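You operate a simulated robot arm through the tools that you are given. There is no shell and no other tool. Be economical: measure what you need, move in short steps, check, and stop when the job is done.

You are at the controls of a simulated robot arm. One attempt, no reset.

TASK
Zero the counter and wind 4 metres on to the orange spindle's core.
Fine: reel and core stay on the winder, the green knob at GRIP, the black arm swung over to the core.
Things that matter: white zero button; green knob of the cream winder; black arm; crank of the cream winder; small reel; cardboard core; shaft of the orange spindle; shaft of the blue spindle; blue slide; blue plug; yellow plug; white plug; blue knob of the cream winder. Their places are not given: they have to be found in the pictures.

The check looks at the end state, three seconds after you hand in, the way a careful person would. Anything else that was tipped, shoved, dropped, spilled or broken makes it a failure.

THE ROBOT
A 6-joint arm with a two-finger parallel gripper, fixed in place. Base frame: the origin is at the foot of the arm, x ahead of it, y to its left, z up. Lengths are in cm, angles in rad, forces in N, time in s.
Its first joint turns from -1.152 to 1.152 rad. Payload 2.7 kg.
The TCP is the grasp point between the finger pads, 2.3 cm short of the fingertips. In the tool frame z runs along the fingers and y along their closing line. The gripper opens to 9.4 cm. The fingers are 3.8 cm wide and 1 cm thick; the gripper's body (5.4 by 9.6 cm) begins 3.9 cm behind the TCP.
Orientation is that of the tool frame in the base frame, as [roll, pitch, yaw] about the fixed x, y, z axes, in that order (R = Rz(yaw) Ry(pitch) Rx(roll)). With the fingers straight down and closing along the base's y, the tool's x points along the base's -x, its y along +y and its z along -z.

THE INTERFACE
- The arm moves only by the tool jog_arm. Its argument "deltas" is a list that holds one entry, the list of rows, each a list of 7 numbers: the shift along the tool's x, y, z in units of 50 mm (1.0 is 50 mm), then the turn, a rotation vector about the tool's x, y, z in units of 6 degrees (1.0 is 6 degrees), then the opening, from 0 (shut) to 1 (fully open). In form: [[[x, y, z, ax, ay, az, grip], ...]]. A call has 1 to 12 rows; each row shifts and turns the commanded pose from where the row before left it, along the tool's axes as they then stand. A call with a number of a shift or a turn outside -1 to 1 is refused whole. Each row takes 0.2 s and may step no farther than 5 cm and 0.15 rad from the row before; otherwise, or with a gripper value out of range, the whole call is refused. Where a pose cannot be reached the arm comes as near as it can. A force on the tool above 40 N (or 10 N above the force at the start of the call, whichever is more), or a blocked arm, ends the call early, and 0.2 s more pass. The fingers move at their own pace (about 4.5 cm/s each) and stop on an object; they squeeze with about 40 N. The grip force told is the motor's: it shows also when the fingers shut on nothing. Time passes only in rows, and 0.2 s behind the last, so rows that do not move let the fingers close. The reply holds the time, the measured pose of the TCP, the force on the tool along the base axes, the opening and the grip force, in the units named above and with some noise, and new pictures: "show" is both (left out), scene, wrist or none.
- Cameras (640 x 400 px; columns grow to the right, rows downward): "scene" is fixed at [8.74, -43.87, 141.76]; the picture's right is [0.68, -0.73, 0.00], its down [-0.32, -0.30, -0.90] and it looks along [0.66, 0.61, -0.44] (base axes); focal length 326 px, centre (320, 200). "wrist" rides on the gripper at [8.6, 1.6, -7.4] in the tool frame; the picture's right is [-0.18, 0.98, 0.00], its down [-0.58, -0.11, -0.81] and it looks along [-0.79, -0.15, 0.59] (tool axes); focal length 243 px, centre (320, 200).
- probe_pixels(camera, pixels): for up to 12 pixels [column, row] of the newest picture of that camera ("zoom" is the newest enlarged one), the place [x, y, z] in the base frame of the surface seen there, good to about 0.3 cm. The clock stands still meanwhile.
- close_up(camera, box): a new picture of the part [left, top, right, bottom] of that camera's present view, enlarged. The clock stands still meanwhile.
- finish_job(): hands the job in; it is judged then, once.

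Keep the steps short. Do not move on a guess: measure, check each grasp and each placing, and mend mistakes. In all there are 80 turns and 170 pictures (those below and enlarged ones count). Leave the gripper open and the arm clear of the work at the hand-in unless told otherwise, and finish with a single line.

The tools are called after ">>>" by a JSON object that holds its "fn" and its "kwargs". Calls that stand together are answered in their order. jog_arm: Moves the arm, as the interface text tells. Its arguments: {"type":"object","properties":{"deltas":{"type":"array","items":{"type":"array","items":{"type":"array","items":{"type":"number"}}}},"show":{"type":"string","enum":["both","scene","wrist","none"]}},"required":["deltas"]} The other tools are called the same way: probe_pixels (camera, pixels) gives the place of the surface under pixels of a picture; close_up (camera, box) takes an enlarged picture of a part of a camera's view; finish_job () hands the job in.

At the start:

```text
t: 0.0
tcp_pos: [40.45, -2.03, 122.07]
tcp_rot: [3.141, 0.0, 3.141]
contact_force: [0.2, -0.3, 0.0]
gripper_width: 9.4
grasp_force: 0.0
```

scene: 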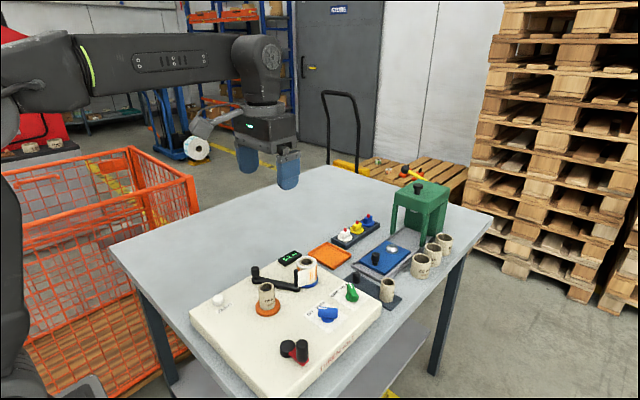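
wrist: 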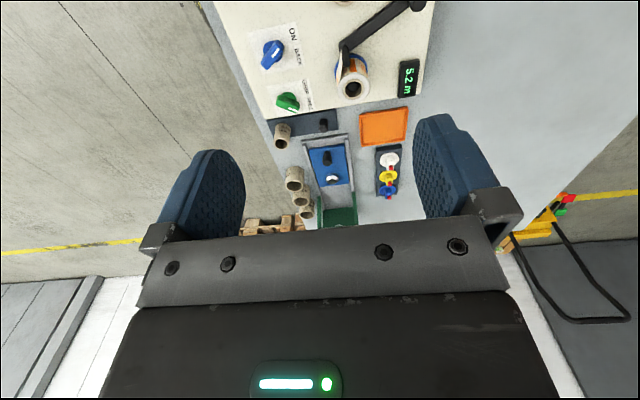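

I see the cream winder near the camera. I take enlarged pictures of the winder and the surrounding items to read labels.

>>> {"fn": "close_up", "kwargs": {"camera": "scene", "box": [190, 240, 390, 365]}}

>>> {"fn": "close_up", "kwargs": {"camera": "scene", "box": [310, 170, 470, 310]}}

>>> {"fn": "close_up", "kwargs": {"camera": "wrist", "box": [210, 0, 450, 150]}}

```text
3.20 times, centred on (290, 302) of scene
```

zoom: 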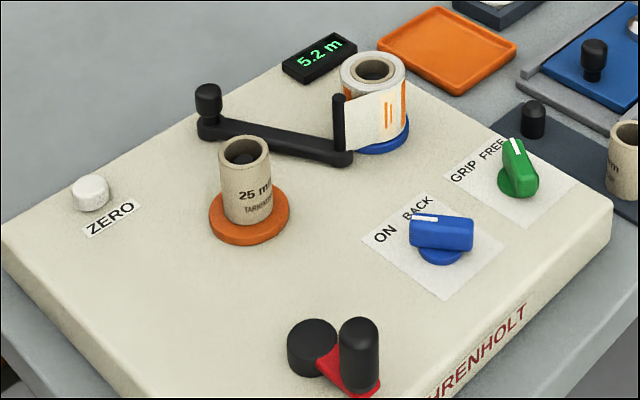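

```text
2.86 times, centred on (390, 240) of scene
```

zoom: 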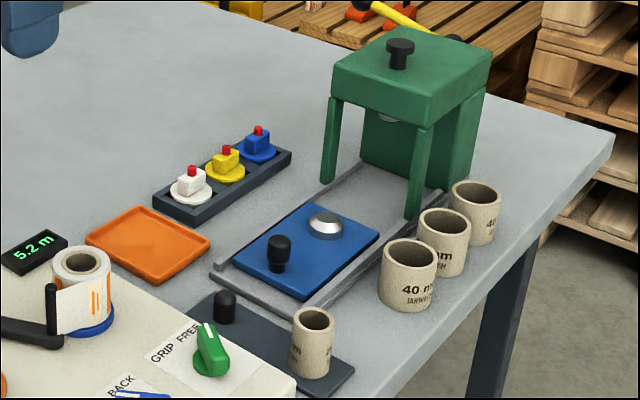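

```text
2.67 times, centred on (330, 75) of wrist
```

zoom: 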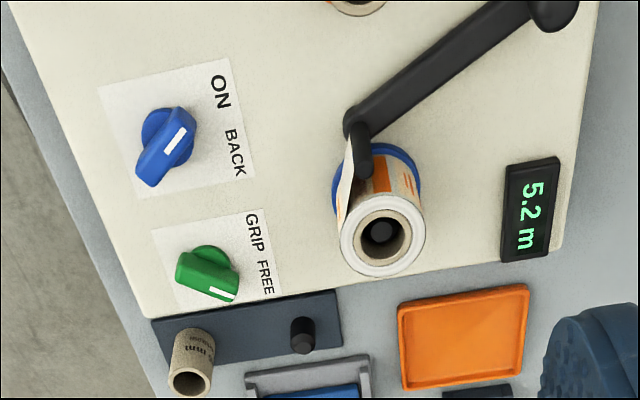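

I probe the main parts on the winder in the scene picture.

>>> {"fn": "probe_pixels", "kwargs": {"camera": "scene", "pixels": [[218, 299], [352, 292], [327, 313], [303, 342], [287, 345], [255, 268], [296, 272], [298, 290], [266, 285], [307, 258], [240, 330], [255, 281]]}}

>>> {"fn": "probe_pixels", "kwargs": {"camera": "wrist", "pixels": [[272, 55], [288, 101], [353, 90], [348, 58], [345, 48], [416, 5], [380, 25]]}}

>>> {"fn": "close_up", "kwargs": {"camera": "scene", "box": [300, 275, 380, 325]}}

```text
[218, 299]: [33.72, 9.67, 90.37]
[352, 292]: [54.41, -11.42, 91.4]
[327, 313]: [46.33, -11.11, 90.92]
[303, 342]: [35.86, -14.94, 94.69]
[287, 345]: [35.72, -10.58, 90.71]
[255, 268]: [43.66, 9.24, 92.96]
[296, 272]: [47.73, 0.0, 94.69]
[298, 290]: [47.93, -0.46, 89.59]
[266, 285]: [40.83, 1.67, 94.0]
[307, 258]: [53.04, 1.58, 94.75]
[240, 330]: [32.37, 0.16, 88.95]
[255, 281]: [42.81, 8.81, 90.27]
```

```text
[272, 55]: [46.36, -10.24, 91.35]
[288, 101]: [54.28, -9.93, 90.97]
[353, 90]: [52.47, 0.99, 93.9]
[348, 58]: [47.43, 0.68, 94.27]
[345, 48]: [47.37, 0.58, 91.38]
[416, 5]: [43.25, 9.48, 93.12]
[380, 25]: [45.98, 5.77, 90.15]
```

```text
8.00 times, centred on (340, 300) of scene
```

zoom: 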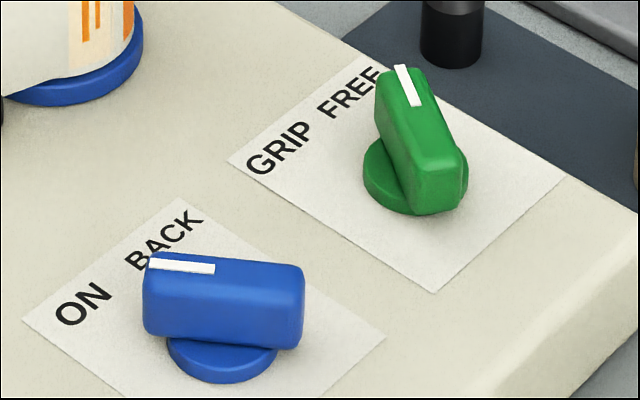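

Blue knob's white line points to ON; green's points to FREE. Counter reads 5.2. I move back and see the whole winder from the wrist camera.

>>> {"fn": "jog_arm", "kwargs": {"deltas": [[[1, 0, 0, 0, 0, 0, 1], [1, 0, 0, 0, 0, 0, 1], [0.4, 0, 0, 0, 0, 0, 1], [0, 0, 0, 0, 0, 0, 1]]], "show": "wrist"}}

```text
t: 1.0
tcp_pos: [28.55, -2.03, 122.28]
tcp_rot: [-3.139, -0.001, 3.141]
contact_force: [0.0, -0.8, 0.0]
gripper_width: 9.42
grasp_force: 0.2
```

wrist: 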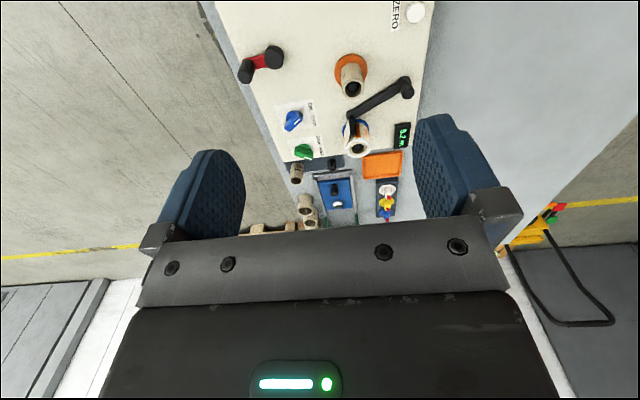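

>>> {"fn": "close_up", "kwargs": {"camera": "wrist", "box": [210, 0, 450, 150]}}

>>> {"fn": "probe_pixels", "kwargs": {"camera": "wrist", "pixels": [[416, 11], [246, 70], [273, 55], [352, 87], [350, 57], [408, 85], [349, 122], [357, 149], [293, 120], [303, 151], [296, 126], [287, 118]]}}

```text
2.67 times, centred on (330, 75) of wrist
```

zoom: 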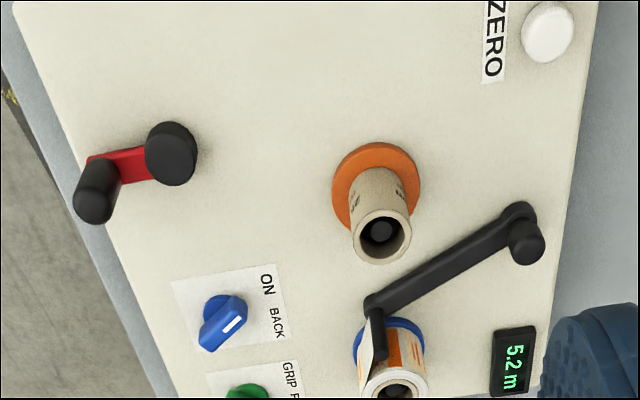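

```text
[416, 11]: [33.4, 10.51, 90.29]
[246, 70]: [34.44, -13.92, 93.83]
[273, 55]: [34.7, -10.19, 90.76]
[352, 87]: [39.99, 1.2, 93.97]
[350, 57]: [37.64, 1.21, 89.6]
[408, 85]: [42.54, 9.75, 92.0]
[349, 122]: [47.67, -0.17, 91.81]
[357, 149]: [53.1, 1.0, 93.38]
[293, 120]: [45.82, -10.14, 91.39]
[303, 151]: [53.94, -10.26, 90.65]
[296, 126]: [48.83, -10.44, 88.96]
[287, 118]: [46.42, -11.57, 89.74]
```

I go closer to the green knob to measure its handle's direction.

>>> {"fn": "jog_arm", "kwargs": {"deltas": [[[-0.72, -0.3, 0.47, 0, 0, 0, 1], [-0.72, -0.3, 0.47, 0, 0, 0, 1], [-0.72, -0.3, 0.47, 0, 0, 0, 0.6], [-0.72, -0.3, 0.47, 0, 0, 0, 0.5], [-0.72, -0.3, 0.47, 0, 0, 0, 0.5], [-0.5, -0.3, 0.47, 0, 0, 0, 0.5], [0, 0, 0, 0, 0, 0, 0.5]]], "show": "wrist"}}

>>> {"fn": "close_up", "kwargs": {"camera": "wrist", "box": [240, 0, 400, 100]}}

```text
t: 2.6
tcp_pos: [48.98, -11.12, 108.03]
tcp_rot: [-3.141, 0.001, -3.14]
contact_force: [0.3, -1.0, -0.8]
gripper_width: 4.71
grasp_force: 0.1
```

wrist: 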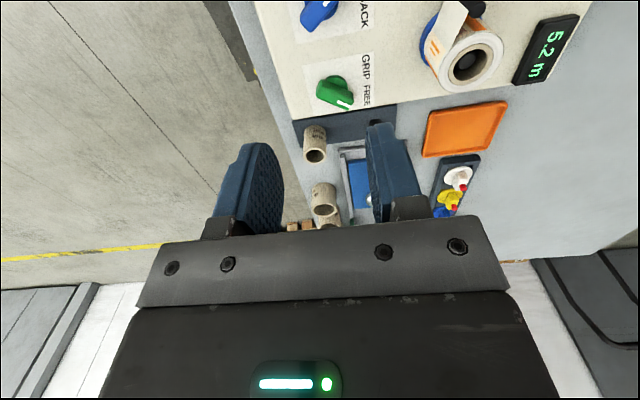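

```text
4.00 times, centred on (320, 50) of wrist
```

zoom: 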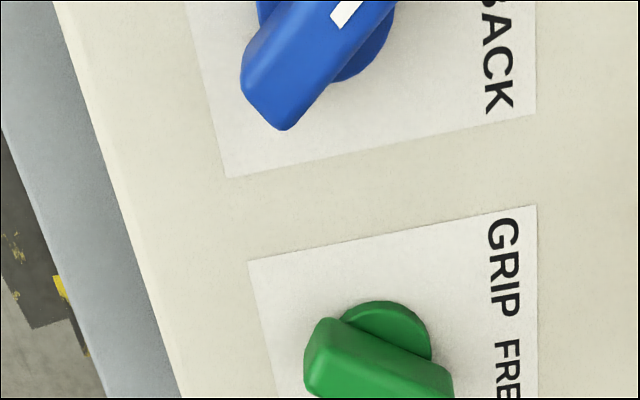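

>>> {"fn": "close_up", "kwargs": {"camera": "wrist", "box": [280, 50, 400, 125]}}

>>> {"fn": "probe_pixels", "kwargs": {"camera": "wrist", "pixels": [[321, 86], [330, 90], [338, 95], [345, 100], [351, 104], [325, 97], [340, 105], [303, 26], [335, 2], [365, 60], [367, 95]]}}

```text
5.33 times, centred on (340, 88) of wrist
```

zoom: 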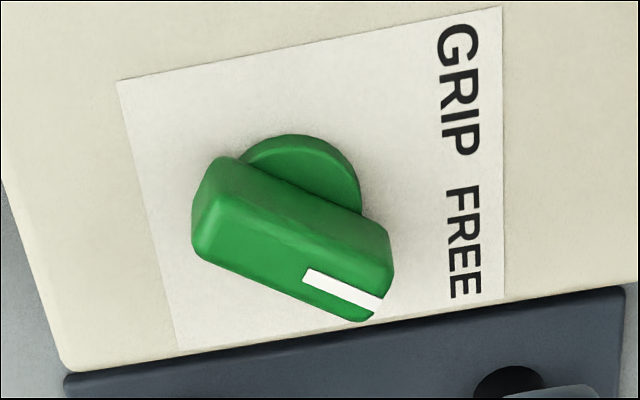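

```text
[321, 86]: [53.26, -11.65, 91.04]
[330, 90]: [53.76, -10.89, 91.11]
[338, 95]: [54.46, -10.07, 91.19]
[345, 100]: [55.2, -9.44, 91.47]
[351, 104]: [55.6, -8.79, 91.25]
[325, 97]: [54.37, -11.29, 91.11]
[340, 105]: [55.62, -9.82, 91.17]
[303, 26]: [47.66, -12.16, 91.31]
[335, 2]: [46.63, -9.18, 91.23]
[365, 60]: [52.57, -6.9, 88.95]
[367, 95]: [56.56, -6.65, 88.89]
```

The green handle's direction is about 50° (pointing +x,+y), centre about (54.3, -10.5), top z 91.3. I move above it and turn the tool by 50° so the fingers straddle the handle.

>>> {"fn": "jog_arm", "kwargs": {"deltas": [[[-0.53, 0.07, 0, 0, 0, 0, 0.5], [-0.53, 0.07, 0, 0, 0, 0, 0.5], [0, 0, 0, 0, 0, -1, 0.5], [0, 0, 0, 0, 0, -1, 0.5], [0, 0, 0, 0, 0, -1, 0.5], [0, 0, 0, 0, 0, -1, 0.5], [0, 0, 0, 0, 0, -1, 0.5], [0, 0, 0, 0, 0, -1, 0.5], [0, 0, 0, 0, 0, -1, 0.5], [0, 0, 0, 0, 0, -1, 0.5], [0, 0, 0, 0, 0, -0.33, 0.5], [0, 0, 0, 0, 0, 0, 0.5]]], "show": "both"}}

```text
t: 5.2
tcp_pos: [54.15, -10.3, 108.08]
tcp_rot: [3.141, 0.0, -2.269]
contact_force: [-0.4, 0.2, -0.6]
gripper_width: 4.75
grasp_force: 0.1
```

scene: 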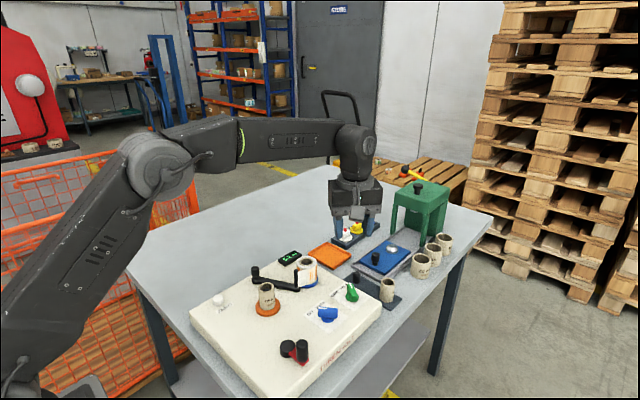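
wrist: 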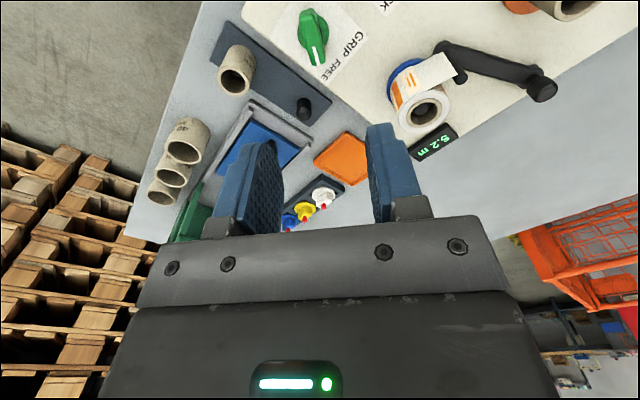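

Handle appears aligned with the fingers. I check obstacles nearby and handle ends once more.

>>> {"fn": "probe_pixels", "kwargs": {"camera": "wrist", "pixels": [[305, 12], [312, 35], [320, 64], [311, 64], [326, 38], [302, 38], [236, 80], [240, 52], [304, 103]]}}

>>> {"fn": "close_up", "kwargs": {"camera": "wrist", "box": [264, 0, 376, 70]}}

```text
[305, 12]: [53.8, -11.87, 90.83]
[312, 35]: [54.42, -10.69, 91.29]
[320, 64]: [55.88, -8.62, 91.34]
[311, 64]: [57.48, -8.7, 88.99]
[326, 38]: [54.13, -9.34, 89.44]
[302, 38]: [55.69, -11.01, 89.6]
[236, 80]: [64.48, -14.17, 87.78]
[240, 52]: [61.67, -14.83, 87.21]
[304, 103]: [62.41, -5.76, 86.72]
```

```text
5.71 times, centred on (320, 35) of wrist
```

zoom: 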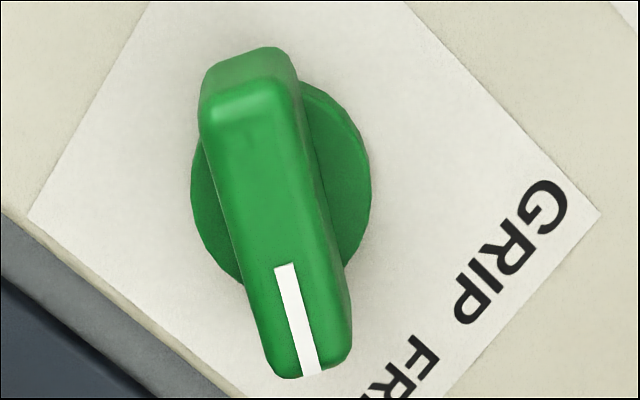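

Refined: centre about (54.7, -10.4), angle ≈56°. I trim and go down to z 92.2.

>>> {"fn": "jog_arm", "kwargs": {"deltas": [[[-0.05, -0.09, 0, 0, 0, -0.9, 0.5], [0, 0, 0.8, 0, 0, 0, 0.5], [0, 0, 0.8, 0, 0, 0, 0.5], [0, 0, 0.8, 0, 0, 0, 0.5], [0, 0, 0.4, 0, 0, 0, 0.5], [0, 0, 0.37, 0, 0, 0, 0.5], [0, 0, 0, 0, 0, 0, 0.5]]], "show": "both"}}

>>> {"fn": "close_up", "kwargs": {"camera": "scene", "box": [240, 210, 440, 335]}}

```text
t: 6.8
tcp_pos: [54.73, -10.45, 92.15]
tcp_rot: [3.141, 0.0, -2.178]
contact_force: [-0.4, -1.0, -0.3]
gripper_width: 4.7
grasp_force: 0.2
```

scene: 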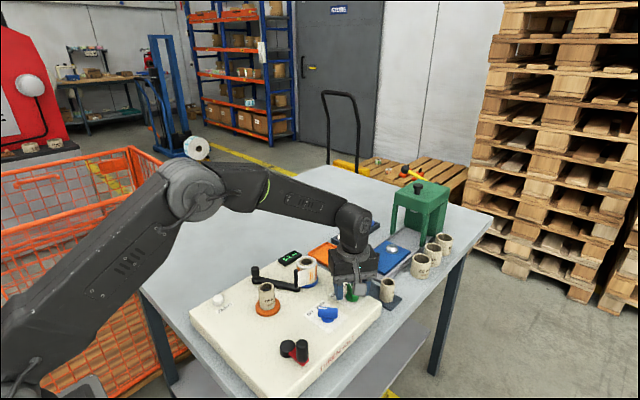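
wrist: 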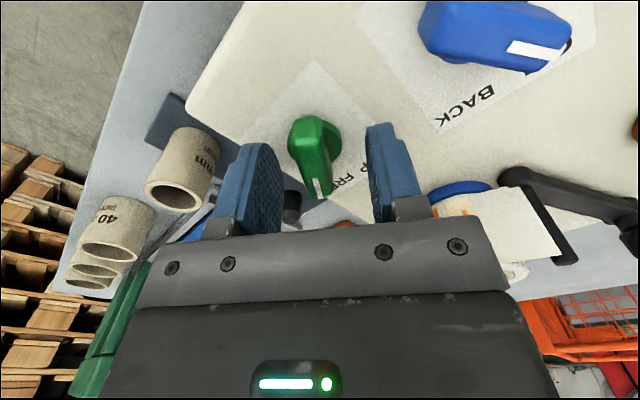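

```text
3.20 times, centred on (340, 272) of scene
```

zoom: 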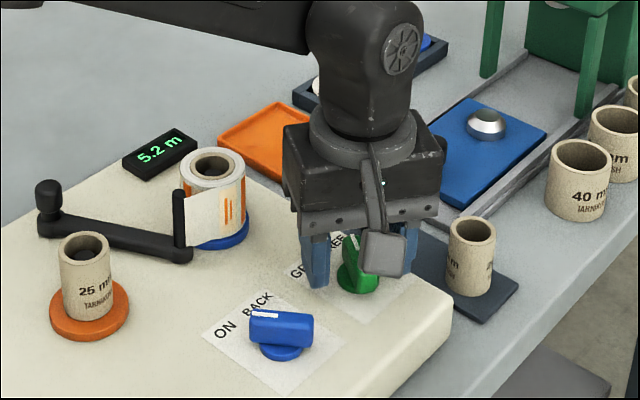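

The fingers straddle the green handle. I close on it.

>>> {"fn": "jog_arm", "kwargs": {"deltas": [[[0, 0, 0, 0, 0, 0, 0.25], [0, 0, 0, 0, 0, 0, 0.1], [0, 0, 0, 0, 0, 0, 0.1], [0, 0, 0, 0, 0, 0, 0], [0, 0, 0, 0, 0, 0, 0]]], "show": "wrist"}}

```text
t: 8.0
tcp_pos: [54.94, -10.51, 92.21]
tcp_rot: [-3.133, 0.004, -2.176]
contact_force: [31.8, -18.6, -9.3]
gripper_width: 1.48
grasp_force: 45.2
```

wrist: 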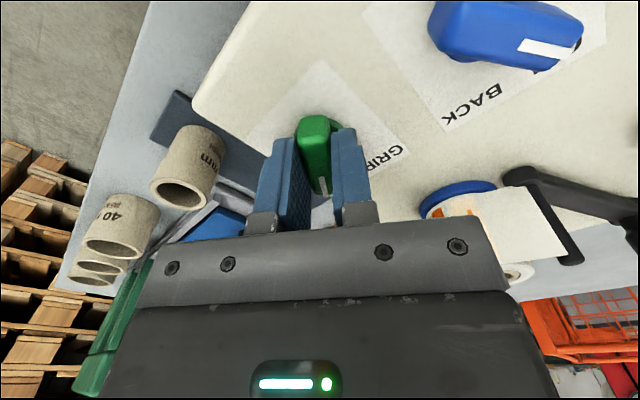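

Gripped (1.48 cm), with a sideways load: the knob's axis lies a bit toward (+x,-y). I shift 3 mm that way to relieve it.

>>> {"fn": "jog_arm", "kwargs": {"deltas": [[[0, -0.06, 0, 0, 0, 0, 0], [0, 0, 0, 0, 0, 0, 0]]], "show": "none"}}

```text
t: 8.6
tcp_pos: [54.96, -10.51, 92.13]
tcp_rot: [3.141, 0.002, -2.177]
contact_force: [9.2, -12.7, -3.4]
gripper_width: 1.48
grasp_force: 45.6
```

Now I turn the knob counter-clockwise toward GRIP in steps.

>>> {"fn": "jog_arm", "kwargs": {"deltas": [[[0.02, -0.025, 0, 0, 0, -1, 0], [0, 0, 0, 0, 0, -1, 0], [0, 0, 0, 0, 0, -1, 0], [0, 0, 0, 0, 0, -1, 0], [0, 0, 0, 0, 0, 0, 0]]], "show": "wrist"}}

```text
t: 9.8
tcp_pos: [55.06, -10.64, 92.27]
tcp_rot: [3.139, 0.001, -1.755]
contact_force: [1.2, 3.8, -5.3]
gripper_width: 1.48
grasp_force: 45.2
```

wrist: 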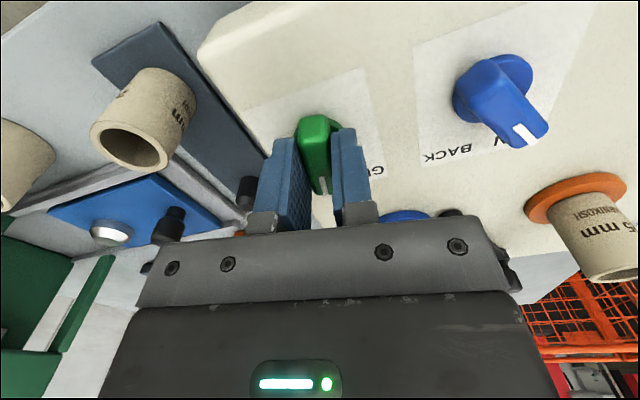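

Turned about 24° freely. I go on for another 24°.

>>> {"fn": "jog_arm", "kwargs": {"deltas": [[[0, 0, 0, 0, 0, -1, 0], [0, 0, 0, 0, 0, -1, 0], [0, 0, 0, 0, 0, -1, 0], [0, 0, 0, 0, 0, -1, 0], [0, 0, 0, 0, 0, 0, 0]]], "show": "wrist"}}

>>> {"fn": "close_up", "kwargs": {"camera": "wrist", "box": [200, 0, 520, 200]}}

```text
t: 11.0
tcp_pos: [55.13, -10.68, 92.16]
tcp_rot: [3.141, 0.0, -1.336]
contact_force: [-1.4, 13.9, -10.4]
gripper_width: 1.48
grasp_force: 45.4
```

wrist: 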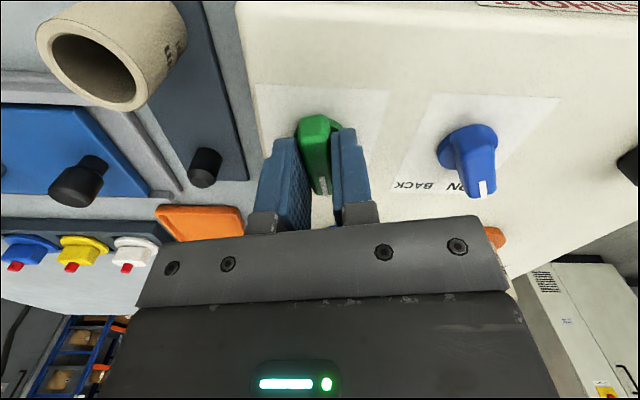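

```text
2.00 times, centred on (360, 100) of wrist
```

zoom: 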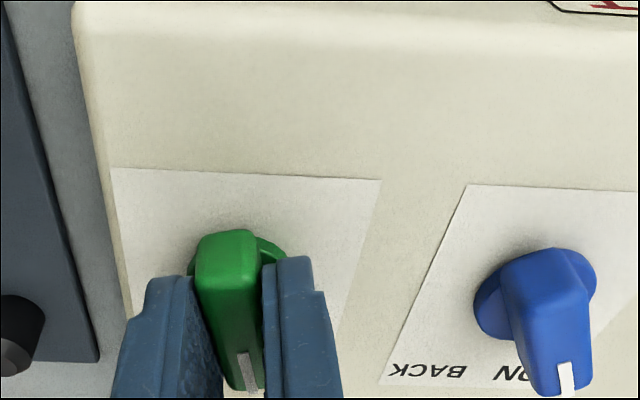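

Green is at about 103°. Parallel labels suggest the stop is about 115–120°; I turn on slowly and watch the force.

>>> {"fn": "jog_arm", "kwargs": {"deltas": [[[0, 0, 0, 0, 0, -0.7, 0], [0, 0, 0, 0, 0, -0.7, 0], [0, 0, 0, 0, 0, -0.7, 0], [0, 0, 0, 0, 0, -0.6, 0], [0, 0, 0, 0, 0, 0, 0]]], "show": "wrist"}}

```text
t: 12.2
tcp_pos: [55.23, -10.69, 92.32]
tcp_rot: [3.141, 0.002, -1.054]
contact_force: [-5.2, 19.3, -18.9]
gripper_width: 1.48
grasp_force: 45.2
```

wrist: 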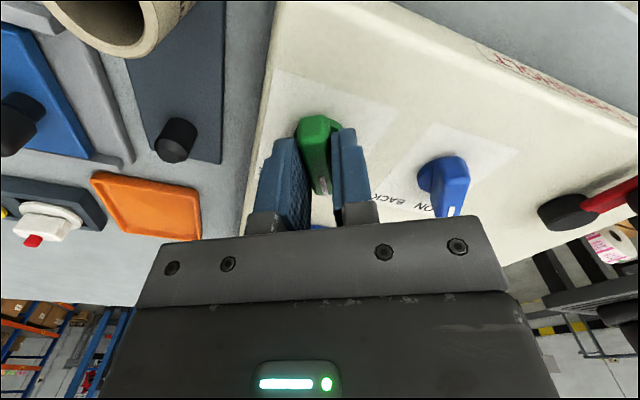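

At about 120°. I release, lift and compare the two knobs.

>>> {"fn": "jog_arm", "kwargs": {"deltas": [[[0, 0, 0, 0, 0, 0, 0.4], [0, 0, 0, 0, 0, 0, 0.5], [0, 0, 0, 0, 0, 0, 0.5], [0, 0, -0.6, 0, 0, 0, 0.5], [0, 0, -1, 0, 0, 0, 0.5], [0, 0, -1, 0, 0, 0, 0.5], [0, 0, -0.6, 0, 0, 0, 0.5]]], "show": "wrist"}}

>>> {"fn": "close_up", "kwargs": {"camera": "scene", "box": [240, 240, 400, 340]}}

```text
t: 13.8
tcp_pos: [54.76, -10.92, 108.39]
tcp_rot: [3.14, -0.001, -1.056]
contact_force: [-0.4, -0.4, 0.6]
gripper_width: 4.67
grasp_force: 0.1
```

wrist: 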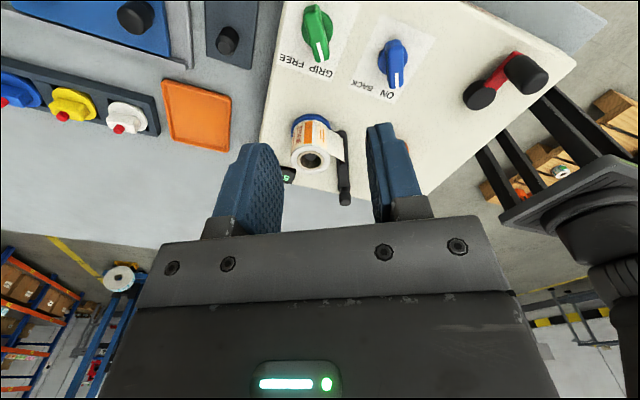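

```text
4.00 times, centred on (320, 290) of scene
```

zoom: 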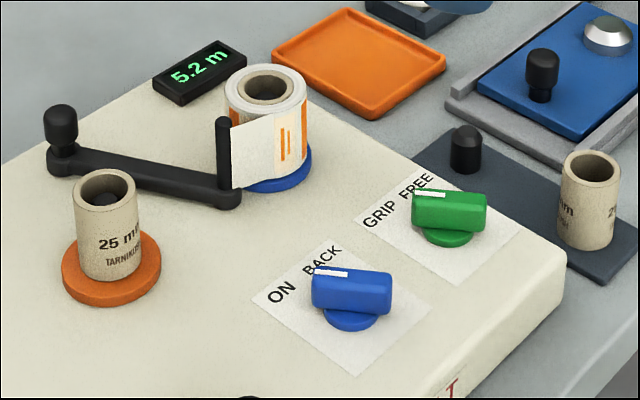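

Both knobs now point alike (ON and GRIP). Next the black arm: I shut the fingers and hover beside the bar, on the reel side, and check.

>>> {"fn": "jog_arm", "kwargs": {"deltas": [[[-0.905, -0.125, 0, 0, 0, 0, 0.3], [-0.905, -0.125, 0, 0, 0, 0, 0], [-0.905, -0.125, 0, 0, 0, 0, 0], [-0.905, -0.125, 0, 0, 0, 0, 0], [0, 0, 0, 0, 0, 0, 0]]], "show": "both"}}

>>> {"fn": "close_up", "kwargs": {"camera": "scene", "box": [220, 200, 380, 300]}}

```text
t: 15.0
tcp_pos: [47.98, 6.37, 108.38]
tcp_rot: [-3.14, 0.0, -1.054]
contact_force: [0.2, 0.5, 0.7]
gripper_width: 0.01
grasp_force: 39.7
```

scene: 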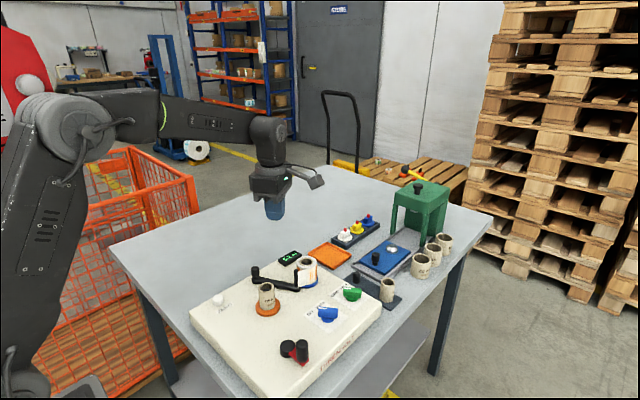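
wrist: 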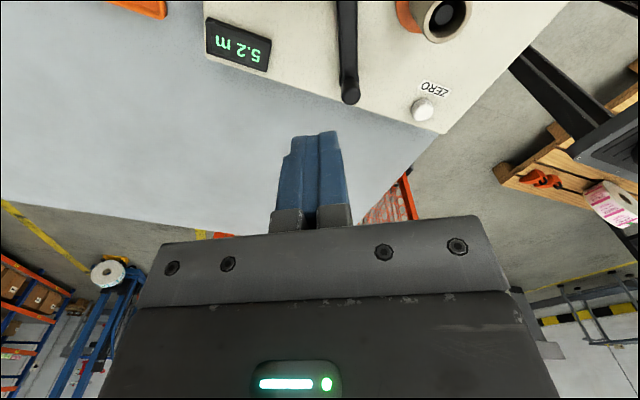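

```text
4.00 times, centred on (300, 250) of scene
```

zoom: 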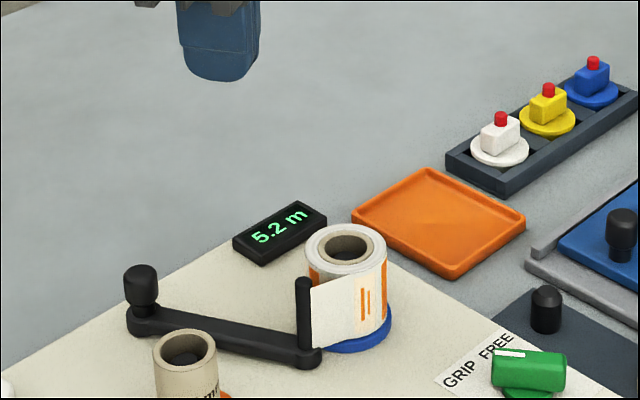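

I measure the bar and the end knob precisely.

>>> {"fn": "probe_pixels", "kwargs": {"camera": "zoom", "pixels": [[140, 275], [142, 322], [200, 330], [250, 343], [303, 285], [310, 350], [325, 225], [280, 215], [347, 250], [185, 340]]}}

>>> {"fn": "probe_pixels", "kwargs": {"camera": "wrist", "pixels": [[350, 95], [347, 60], [347, 20], [340, 40], [355, 40], [422, 108], [447, 18]]}}

```text
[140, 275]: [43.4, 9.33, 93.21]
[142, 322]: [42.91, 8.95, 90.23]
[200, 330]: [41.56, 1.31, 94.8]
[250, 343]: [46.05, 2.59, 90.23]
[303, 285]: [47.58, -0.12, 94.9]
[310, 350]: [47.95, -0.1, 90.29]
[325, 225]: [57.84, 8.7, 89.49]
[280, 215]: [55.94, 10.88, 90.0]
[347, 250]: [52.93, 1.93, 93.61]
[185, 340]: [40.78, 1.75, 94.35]
```

```text
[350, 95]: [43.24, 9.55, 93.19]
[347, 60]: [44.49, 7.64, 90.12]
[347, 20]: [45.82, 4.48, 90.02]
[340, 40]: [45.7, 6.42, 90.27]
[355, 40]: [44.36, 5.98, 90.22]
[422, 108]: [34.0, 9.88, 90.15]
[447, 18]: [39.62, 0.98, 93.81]
```

Bar top z 90.2, about 1.4 cm wide. I go down beside it to z 91.75 (tips at 89.45).

>>> {"fn": "jog_arm", "kwargs": {"deltas": [[[0, 0, 0.9, 0, 0, 0, 0], [0, 0, 0.9, 0, 0, 0, 0], [0, 0, 0.8, 0, 0, 0, 0], [0, 0, 0.5, 0, 0, 0, 0], [0, 0, 0.22, 0, 0, 0, 0], [0, 0, 0, 0, 0, 0, 0]]], "show": "both"}}

>>> {"fn": "close_up", "kwargs": {"camera": "scene", "box": [220, 210, 380, 310]}}

```text
t: 16.4
tcp_pos: [48.35, 6.17, 91.75]
tcp_rot: [3.14, 0.001, -1.056]
contact_force: [-0.2, -0.6, -0.2]
gripper_width: 0.0
grasp_force: 39.9
```

scene: 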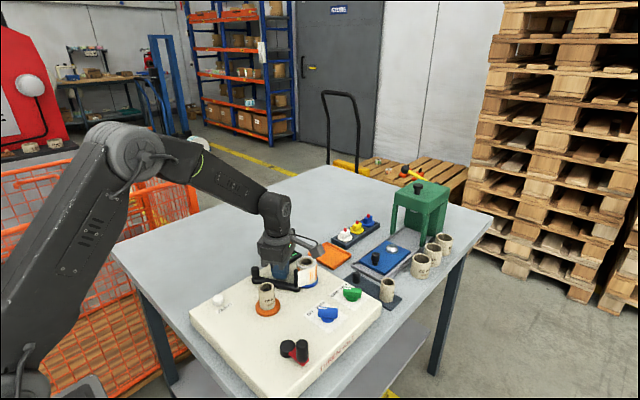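
wrist: 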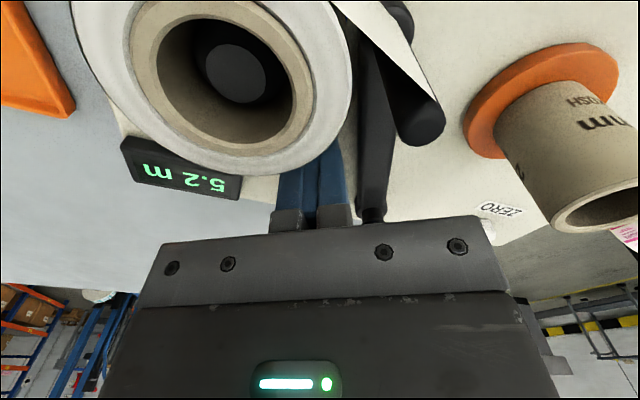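

```text
4.00 times, centred on (300, 260) of scene
```

zoom: 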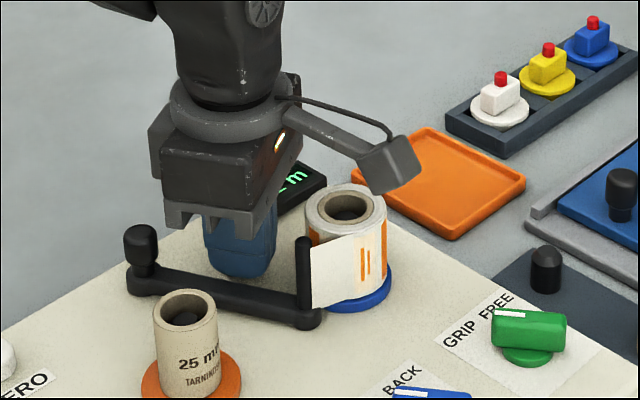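

Clear and in place. I push along the tool's +y in small steps (toward the core).

>>> {"fn": "jog_arm", "kwargs": {"deltas": [[[0, 0.15, 0, 0, 0, 0, 0], [0, 0.15, 0, 0, 0, 0, 0], [0, 0.12, 0, 0, 0, 0, 0], [0, 0.1, 0, 0, 0, 0, 0], [0, 0.1, 0, 0, 0, 0, 0], [0, 0, 0, 0, 0, 0, 0]]], "show": "none"}}

>>> {"fn": "close_up", "kwargs": {"camera": "scene", "box": [220, 210, 380, 310]}}

```text
t: 17.1
tcp_pos: [47.54, 5.81, 91.79]
tcp_rot: [-3.117, -0.005, -1.057]
contact_force: [11.0, 4.3, -6.8]
gripper_width: 0.0
grasp_force: 39.2
stopped in row 3: the force on the tool passed its limit (the readings are from after the stop); the commanded pose is now the measured one
```

```text
4.00 times, centred on (300, 260) of scene
```

zoom: 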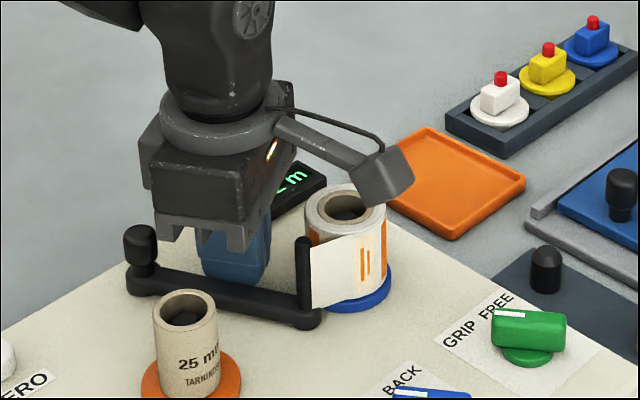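

The bar resisted at that speed. I press on gently in 1.5 mm steps to see whether it moves.

>>> {"fn": "jog_arm", "kwargs": {"deltas": [[[0, 0.03, 0, 0, 0, 0, 0], [0, 0.03, 0, 0, 0, 0, 0], [0, 0.03, 0, 0, 0, 0, 0], [0, 0.03, 0, 0, 0, 0, 0], [0, 0.03, 0, 0, 0, 0, 0], [0, 0.03, 0, 0, 0, 0, 0], [0, 0.03, 0, 0, 0, 0, 0]]], "show": "none"}}

>>> {"fn": "close_up", "kwargs": {"camera": "scene", "box": [220, 210, 380, 310]}}

```text
t: 17.9
tcp_pos: [47.39, 5.83, 91.86]
tcp_rot: [-3.102, -0.009, -1.056]
contact_force: [7.7, 4.0, -6.1]
gripper_width: 0.01
grasp_force: 39.8
stopped in row 3: the force on the tool passed its limit (the readings are from after the stop); the commanded pose is now the measured one
```

```text
4.00 times, centred on (300, 260) of scene
```

zoom: 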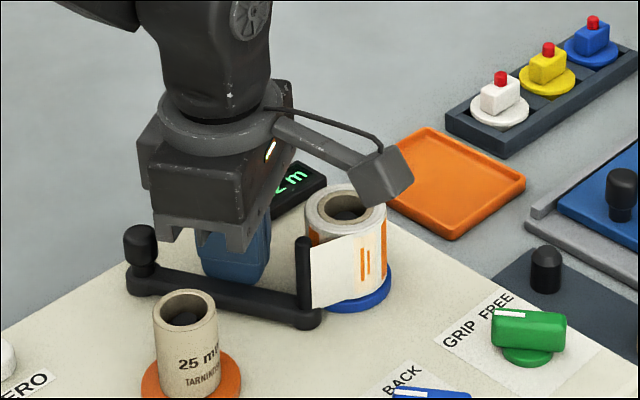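

The bar does not yield at mid-length. I'll take the arm at its post end instead (more leverage). I rise and turn the tool back to close along y, so the fingers go on either side of the tape.

>>> {"fn": "jog_arm", "kwargs": {"deltas": [[[0, -0.2, -0.5, 0, 0, 0, 0], [0, 0, -1, 0, 0, 0, 0], [0, 0, -1, 0, 0, 1, 0], [0, 0, -0.5, 0, 0, 1, 0], [0, 0, 0, 0, 0, 1, 0], [0, 0, 0, 0, 0, 1, 0], [0, 0, 0, 0, 0, 1, 0], [0, 0, 0, 0, 0, 1, 0], [0, 0, 0, 0, 0, 1, 0], [0, 0, 0, 0, 0, 1, 0], [0, 0, 0, 0, 0, 1, 0], [0, 0, 0, 0, 0, 1, 0]]], "show": "none"}}

>>> {"fn": "jog_arm", "kwargs": {"deltas": [[[0, 0, 0, 0, 0, 1, 0.3], [0, 0, 0, 0, 0, 1, 0.3], [0, 0, 0, 0, 0, 1, 0.3], [0, 0, 0, 0, 0, 1, 0.3], [0, 0, 0, 0, 0, 1, 0.3], [0, 0, 0, 0, 0, 1, 0.3], [0, 0, 0, 0, 0, 1, 0.3], [0, 0, 0, 0, 0, 1, 0.3], [0, 0, 0, 0, 0, 1, 0.3], [0, 0, 0, 0, 0, 0, 0.3]]], "show": "both"}}

```text
t: 20.5
tcp_pos: [47.85, 6.08, 106.9]
tcp_rot: [-3.117, 0.029, -2.105]
contact_force: [-0.3, -0.4, 0.2]
gripper_width: 0.0
grasp_force: 40.3
```

```text
t: 22.7
tcp_pos: [47.52, 6.13, 107.0]
tcp_rot: [3.135, 0.037, -3.049]
contact_force: [-0.6, 1.0, -0.6]
gripper_width: 2.81
grasp_force: 0.1
```

scene: 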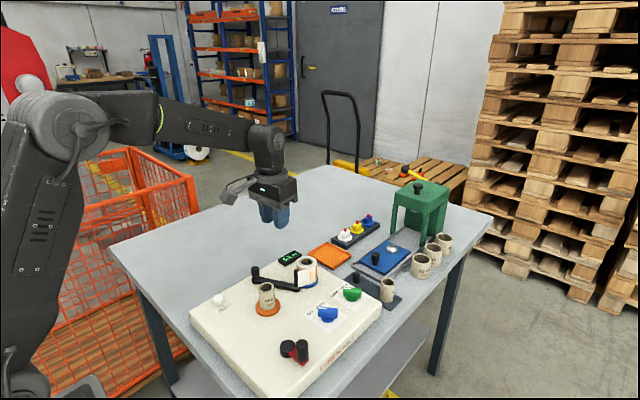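
wrist: 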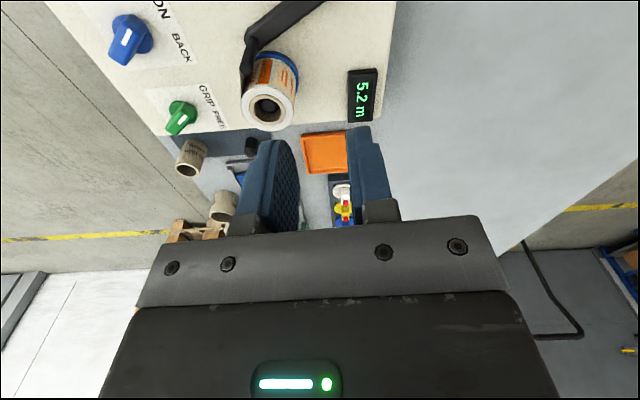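

I trim the small tilt and move above the post at (47.6, -0.1), then check before lowering.

>>> {"fn": "jog_arm", "kwargs": {"deltas": [[[0.05, -0.62, 0, 0, 0.35, 0, 0.35], [0.04, -0.62, 0, 0, 0, 0.2, 0.35], [0, 0, 0.8, 0, 0, 0, 0.35], [0, 0, 0, 0, 0, 0, 0.35]]], "show": "both"}}

>>> {"fn": "close_up", "kwargs": {"camera": "scene", "box": [220, 200, 380, 300]}}

```text
t: 23.7
tcp_pos: [47.89, -0.06, 102.61]
tcp_rot: [3.134, -0.001, -3.068]
contact_force: [0.6, -0.4, 0.1]
gripper_width: 3.3
grasp_force: 0.1
```

scene: 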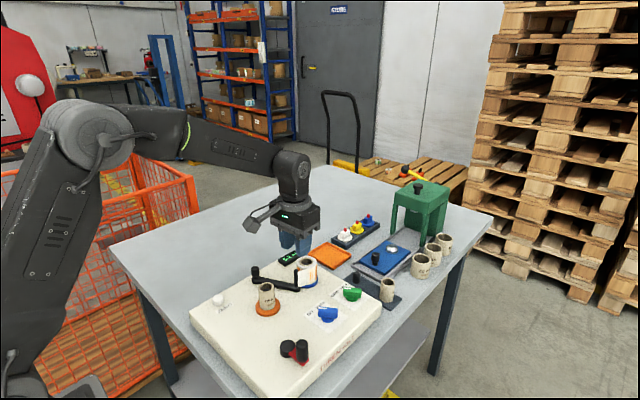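
wrist: 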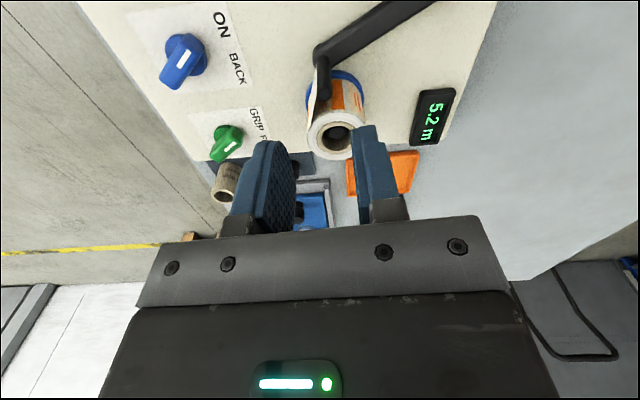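

```text
4.00 times, centred on (300, 250) of scene
```

zoom: 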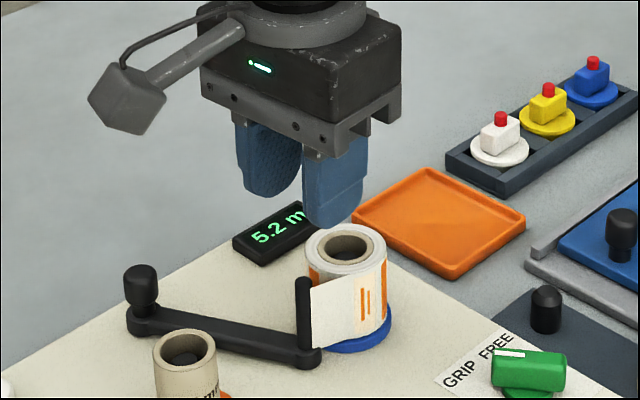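

Post is centred between the fingers' planes. I lower to z 94.2 (tips 91.9, above the bar) and check.

>>> {"fn": "jog_arm", "kwargs": {"deltas": [[[0.04, 0, 0.8, 0, 0, 0, 0.35], [0, 0, 0.6, 0, 0, 0, 0.35], [0, 0, 0.28, 0, 0, 0, 0.35], [0, 0, 0, 0, 0, 0, 0.35]]], "show": "wrist"}}

>>> {"fn": "close_up", "kwargs": {"camera": "scene", "box": [220, 210, 380, 310]}}

```text
t: 24.7
tcp_pos: [47.52, 0.0, 94.21]
tcp_rot: [3.133, -0.001, -3.068]
contact_force: [0.7, 0.0, 0.2]
gripper_width: 3.31
grasp_force: 0.1
```

wrist: 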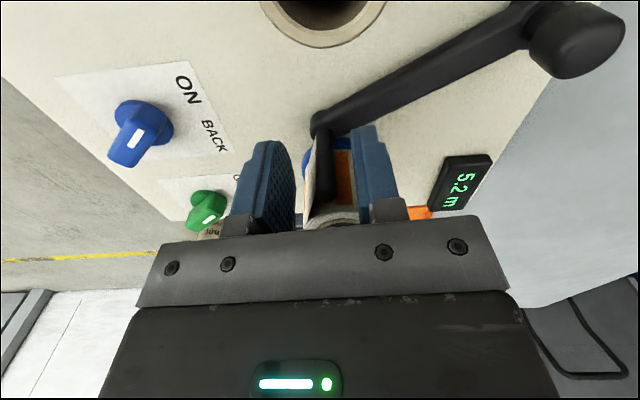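

```text
4.00 times, centred on (300, 260) of scene
```

zoom: 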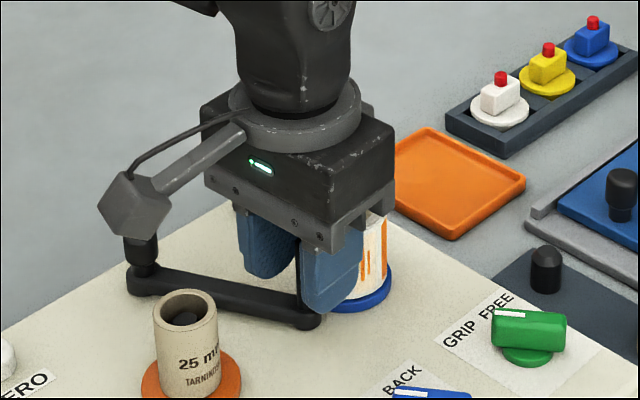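

The post stands between the fingers. I close.

>>> {"fn": "jog_arm", "kwargs": {"deltas": [[[0, 0, 0, 0, 0, 0, 0.15], [0, 0, 0, 0, 0, 0, 0.05], [0, 0, 0, 0, 0, 0, 0.0], [0, 0, 0, 0, 0, 0, 0]]], "show": "wrist"}}

```text
t: 25.7
tcp_pos: [47.55, 0.12, 94.42]
tcp_rot: [3.134, 0.002, -3.066]
contact_force: [-0.6, 0.5, 0.7]
gripper_width: 0.0
grasp_force: 40.1
```

wrist: 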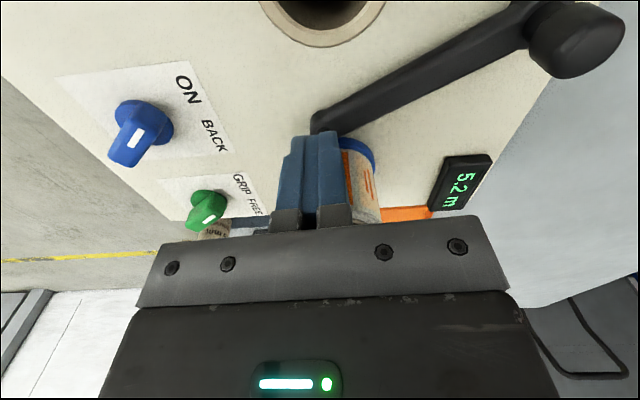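

The fingers shut through the post: it isn't a graspable part; the knobbed end at (43.3, 9.4) is then the handle. I open, rise and go over that knob.

>>> {"fn": "jog_arm", "kwargs": {"deltas": [[[0, 0, 0, 0, 0, 0, 0.35], [0, 0, 0, 0, 0, 0, 0.35], [0, 0, -0.7, 0, 0, 0, 0.35], [0, 0, -0.7, 0, 0, 0, 0.35], [0.24, 0.64, 0, 0, 0, 0, 0.4], [0.24, 0.64, 0, 0, 0, 0, 0.4], [0.23, 0.64, 0, 0, 0, 0, 0.4], [0, 0, 0, 0, 0, 0, 0.4]]], "show": "both"}}

>>> {"fn": "close_up", "kwargs": {"camera": "scene", "box": [200, 200, 360, 300]}}

```text
t: 27.5
tcp_pos: [43.16, 9.03, 101.47]
tcp_rot: [3.136, 0.0, -3.067]
contact_force: [1.2, 0.1, 0.6]
gripper_width: 3.77
grasp_force: 0.0
```

scene: 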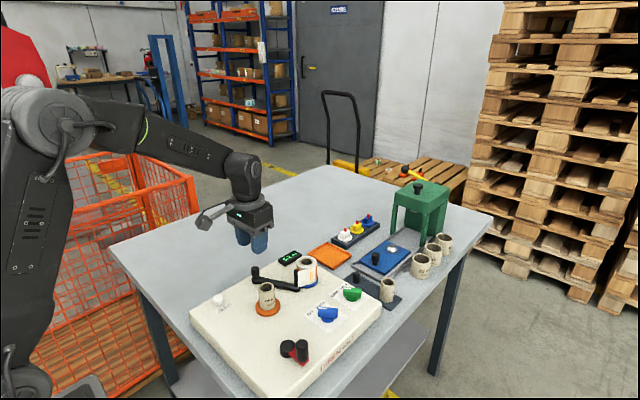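
wrist: 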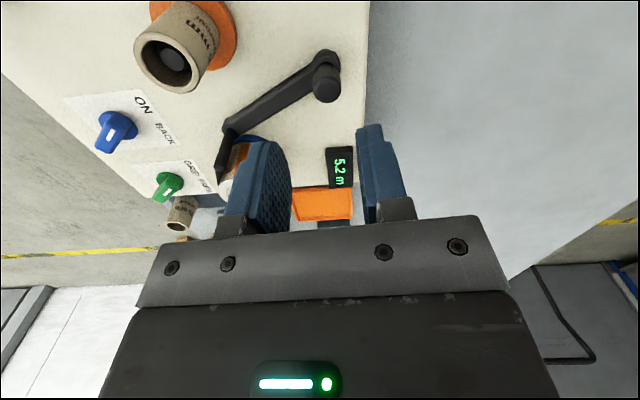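

```text
4.00 times, centred on (280, 250) of scene
```

zoom: 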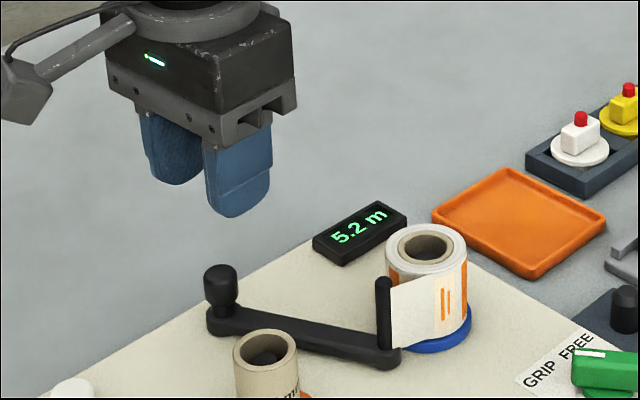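

I lower over the knob to z 92.8 and close on it.

>>> {"fn": "jog_arm", "kwargs": {"deltas": [[[0, 0.07, 0.8, 0, 0, 0, 0.4], [0, 0, 0.6, 0, 0, 0, 0.4], [0, 0, 0.34, 0, 0, 0, 0.4], [0, 0, 0, 0, 0, 0, 0.4], [0, 0, 0, 0, 0, 0, 0.2], [0, 0, 0, 0, 0, 0, 0.1], [0, 0, 0, 0, 0, 0, 0.05], [0, 0, 0, 0, 0, 0, 0]]], "show": "wrist"}}

>>> {"fn": "close_up", "kwargs": {"camera": "scene", "box": [200, 210, 360, 310]}}

```text
t: 29.3
tcp_pos: [43.34, 9.62, 92.75]
tcp_rot: [3.133, 0.0, -3.067]
contact_force: [-0.6, 13.5, -7.1]
gripper_width: 1.96
grasp_force: 45.1
```

wrist: 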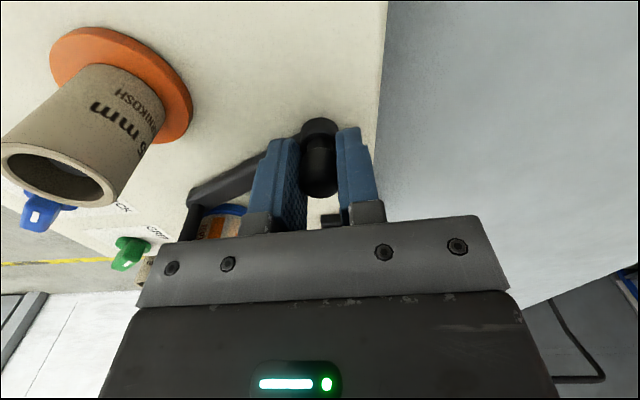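

```text
4.00 times, centred on (280, 260) of scene
```

zoom: 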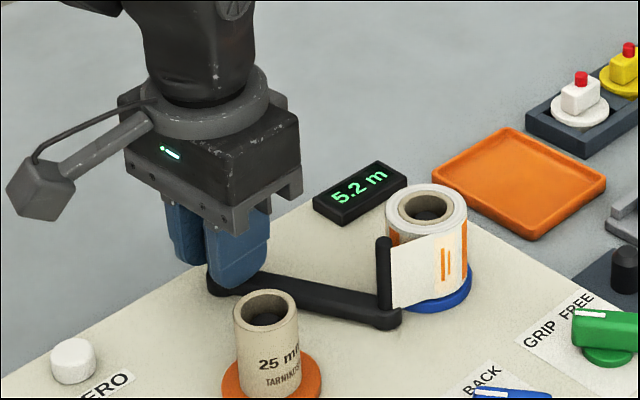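

Knob gripped (1.96 cm). I try a small pull toward -x to feel how it moves.

>>> {"fn": "jog_arm", "kwargs": {"deltas": [[[0.03, 0.02, 0, 0, 0, 0, 0], [0.03, 0, 0, 0, 0, 0, 0], [0.03, 0, 0, 0, 0, 0, 0], [0, 0, 0, 0, 0, 0, 0]]], "show": "none"}}

>>> {"fn": "close_up", "kwargs": {"camera": "scene", "box": [200, 210, 360, 310]}}

```text
t: 30.1
tcp_pos: [43.42, 9.72, 92.89]
tcp_rot: [3.132, 0.015, -3.065]
contact_force: [9.1, 1.4, -10.0]
gripper_width: 1.92
grasp_force: 44.9
stopped in row 3: the force on the tool passed its limit (the readings are from after the stop); the commanded pose is now the measured one
```

```text
4.00 times, centred on (280, 260) of scene
```

zoom: 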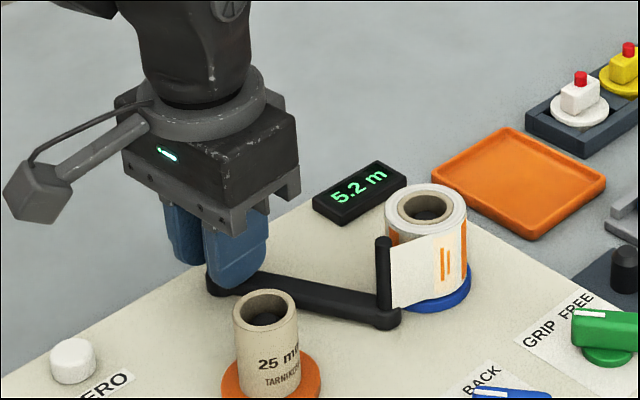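

Stiff toward -x. I try toward +x.

>>> {"fn": "jog_arm", "kwargs": {"deltas": [[[-0.03, 0, 0, 0, 0, 0, 0], [-0.03, 0, 0, 0, 0, 0, 0], [-0.03, 0, 0, 0, 0, 0, 0], [-0.03, 0, 0, 0, 0, 0, 0]]], "show": "none"}}

>>> {"fn": "close_up", "kwargs": {"camera": "scene", "box": [200, 210, 360, 310]}}

```text
t: 31.1
tcp_pos: [43.61, 9.78, 92.85]
tcp_rot: [3.132, 0.008, -3.065]
contact_force: [-10.0, 10.7, 2.9]
gripper_width: 1.92
grasp_force: 44.7
```

```text
4.00 times, centred on (280, 260) of scene
```

zoom: 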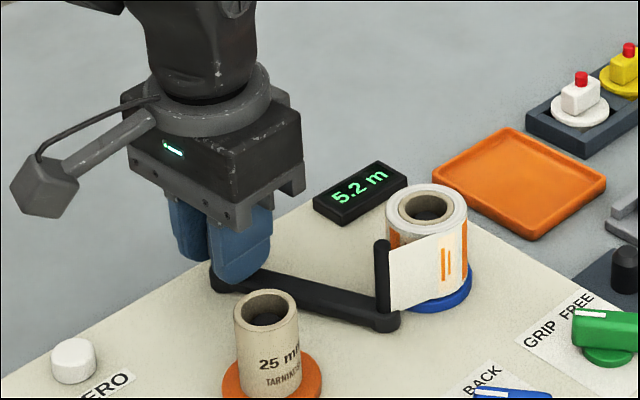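

It gives a little this way. I continue a bit and look again.

>>> {"fn": "jog_arm", "kwargs": {"deltas": [[[-0.05, 0.02, 0, 0, 0, 0, 0], [-0.05, 0.02, 0, 0, 0, 0, 0], [-0.05, 0.02, 0, 0, 0, 0, 0], [-0.05, 0.02, 0, 0, 0, 0, 0], [0, 0, 0, 0, 0, 0, 0]]], "show": "wrist"}}

>>> {"fn": "close_up", "kwargs": {"camera": "scene", "box": [200, 210, 360, 310]}}

```text
t: 32.2
tcp_pos: [44.78, 10.11, 92.88]
tcp_rot: [3.135, 0.011, -3.065]
contact_force: [-6.1, 6.8, -3.3]
gripper_width: 1.92
grasp_force: 45.0
```

wrist: 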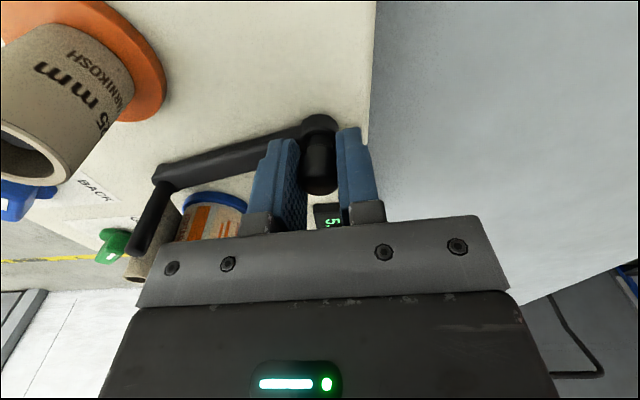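

```text
4.00 times, centred on (280, 260) of scene
```

zoom: 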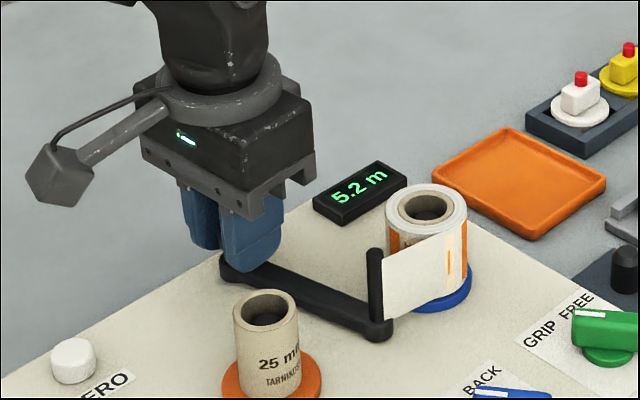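

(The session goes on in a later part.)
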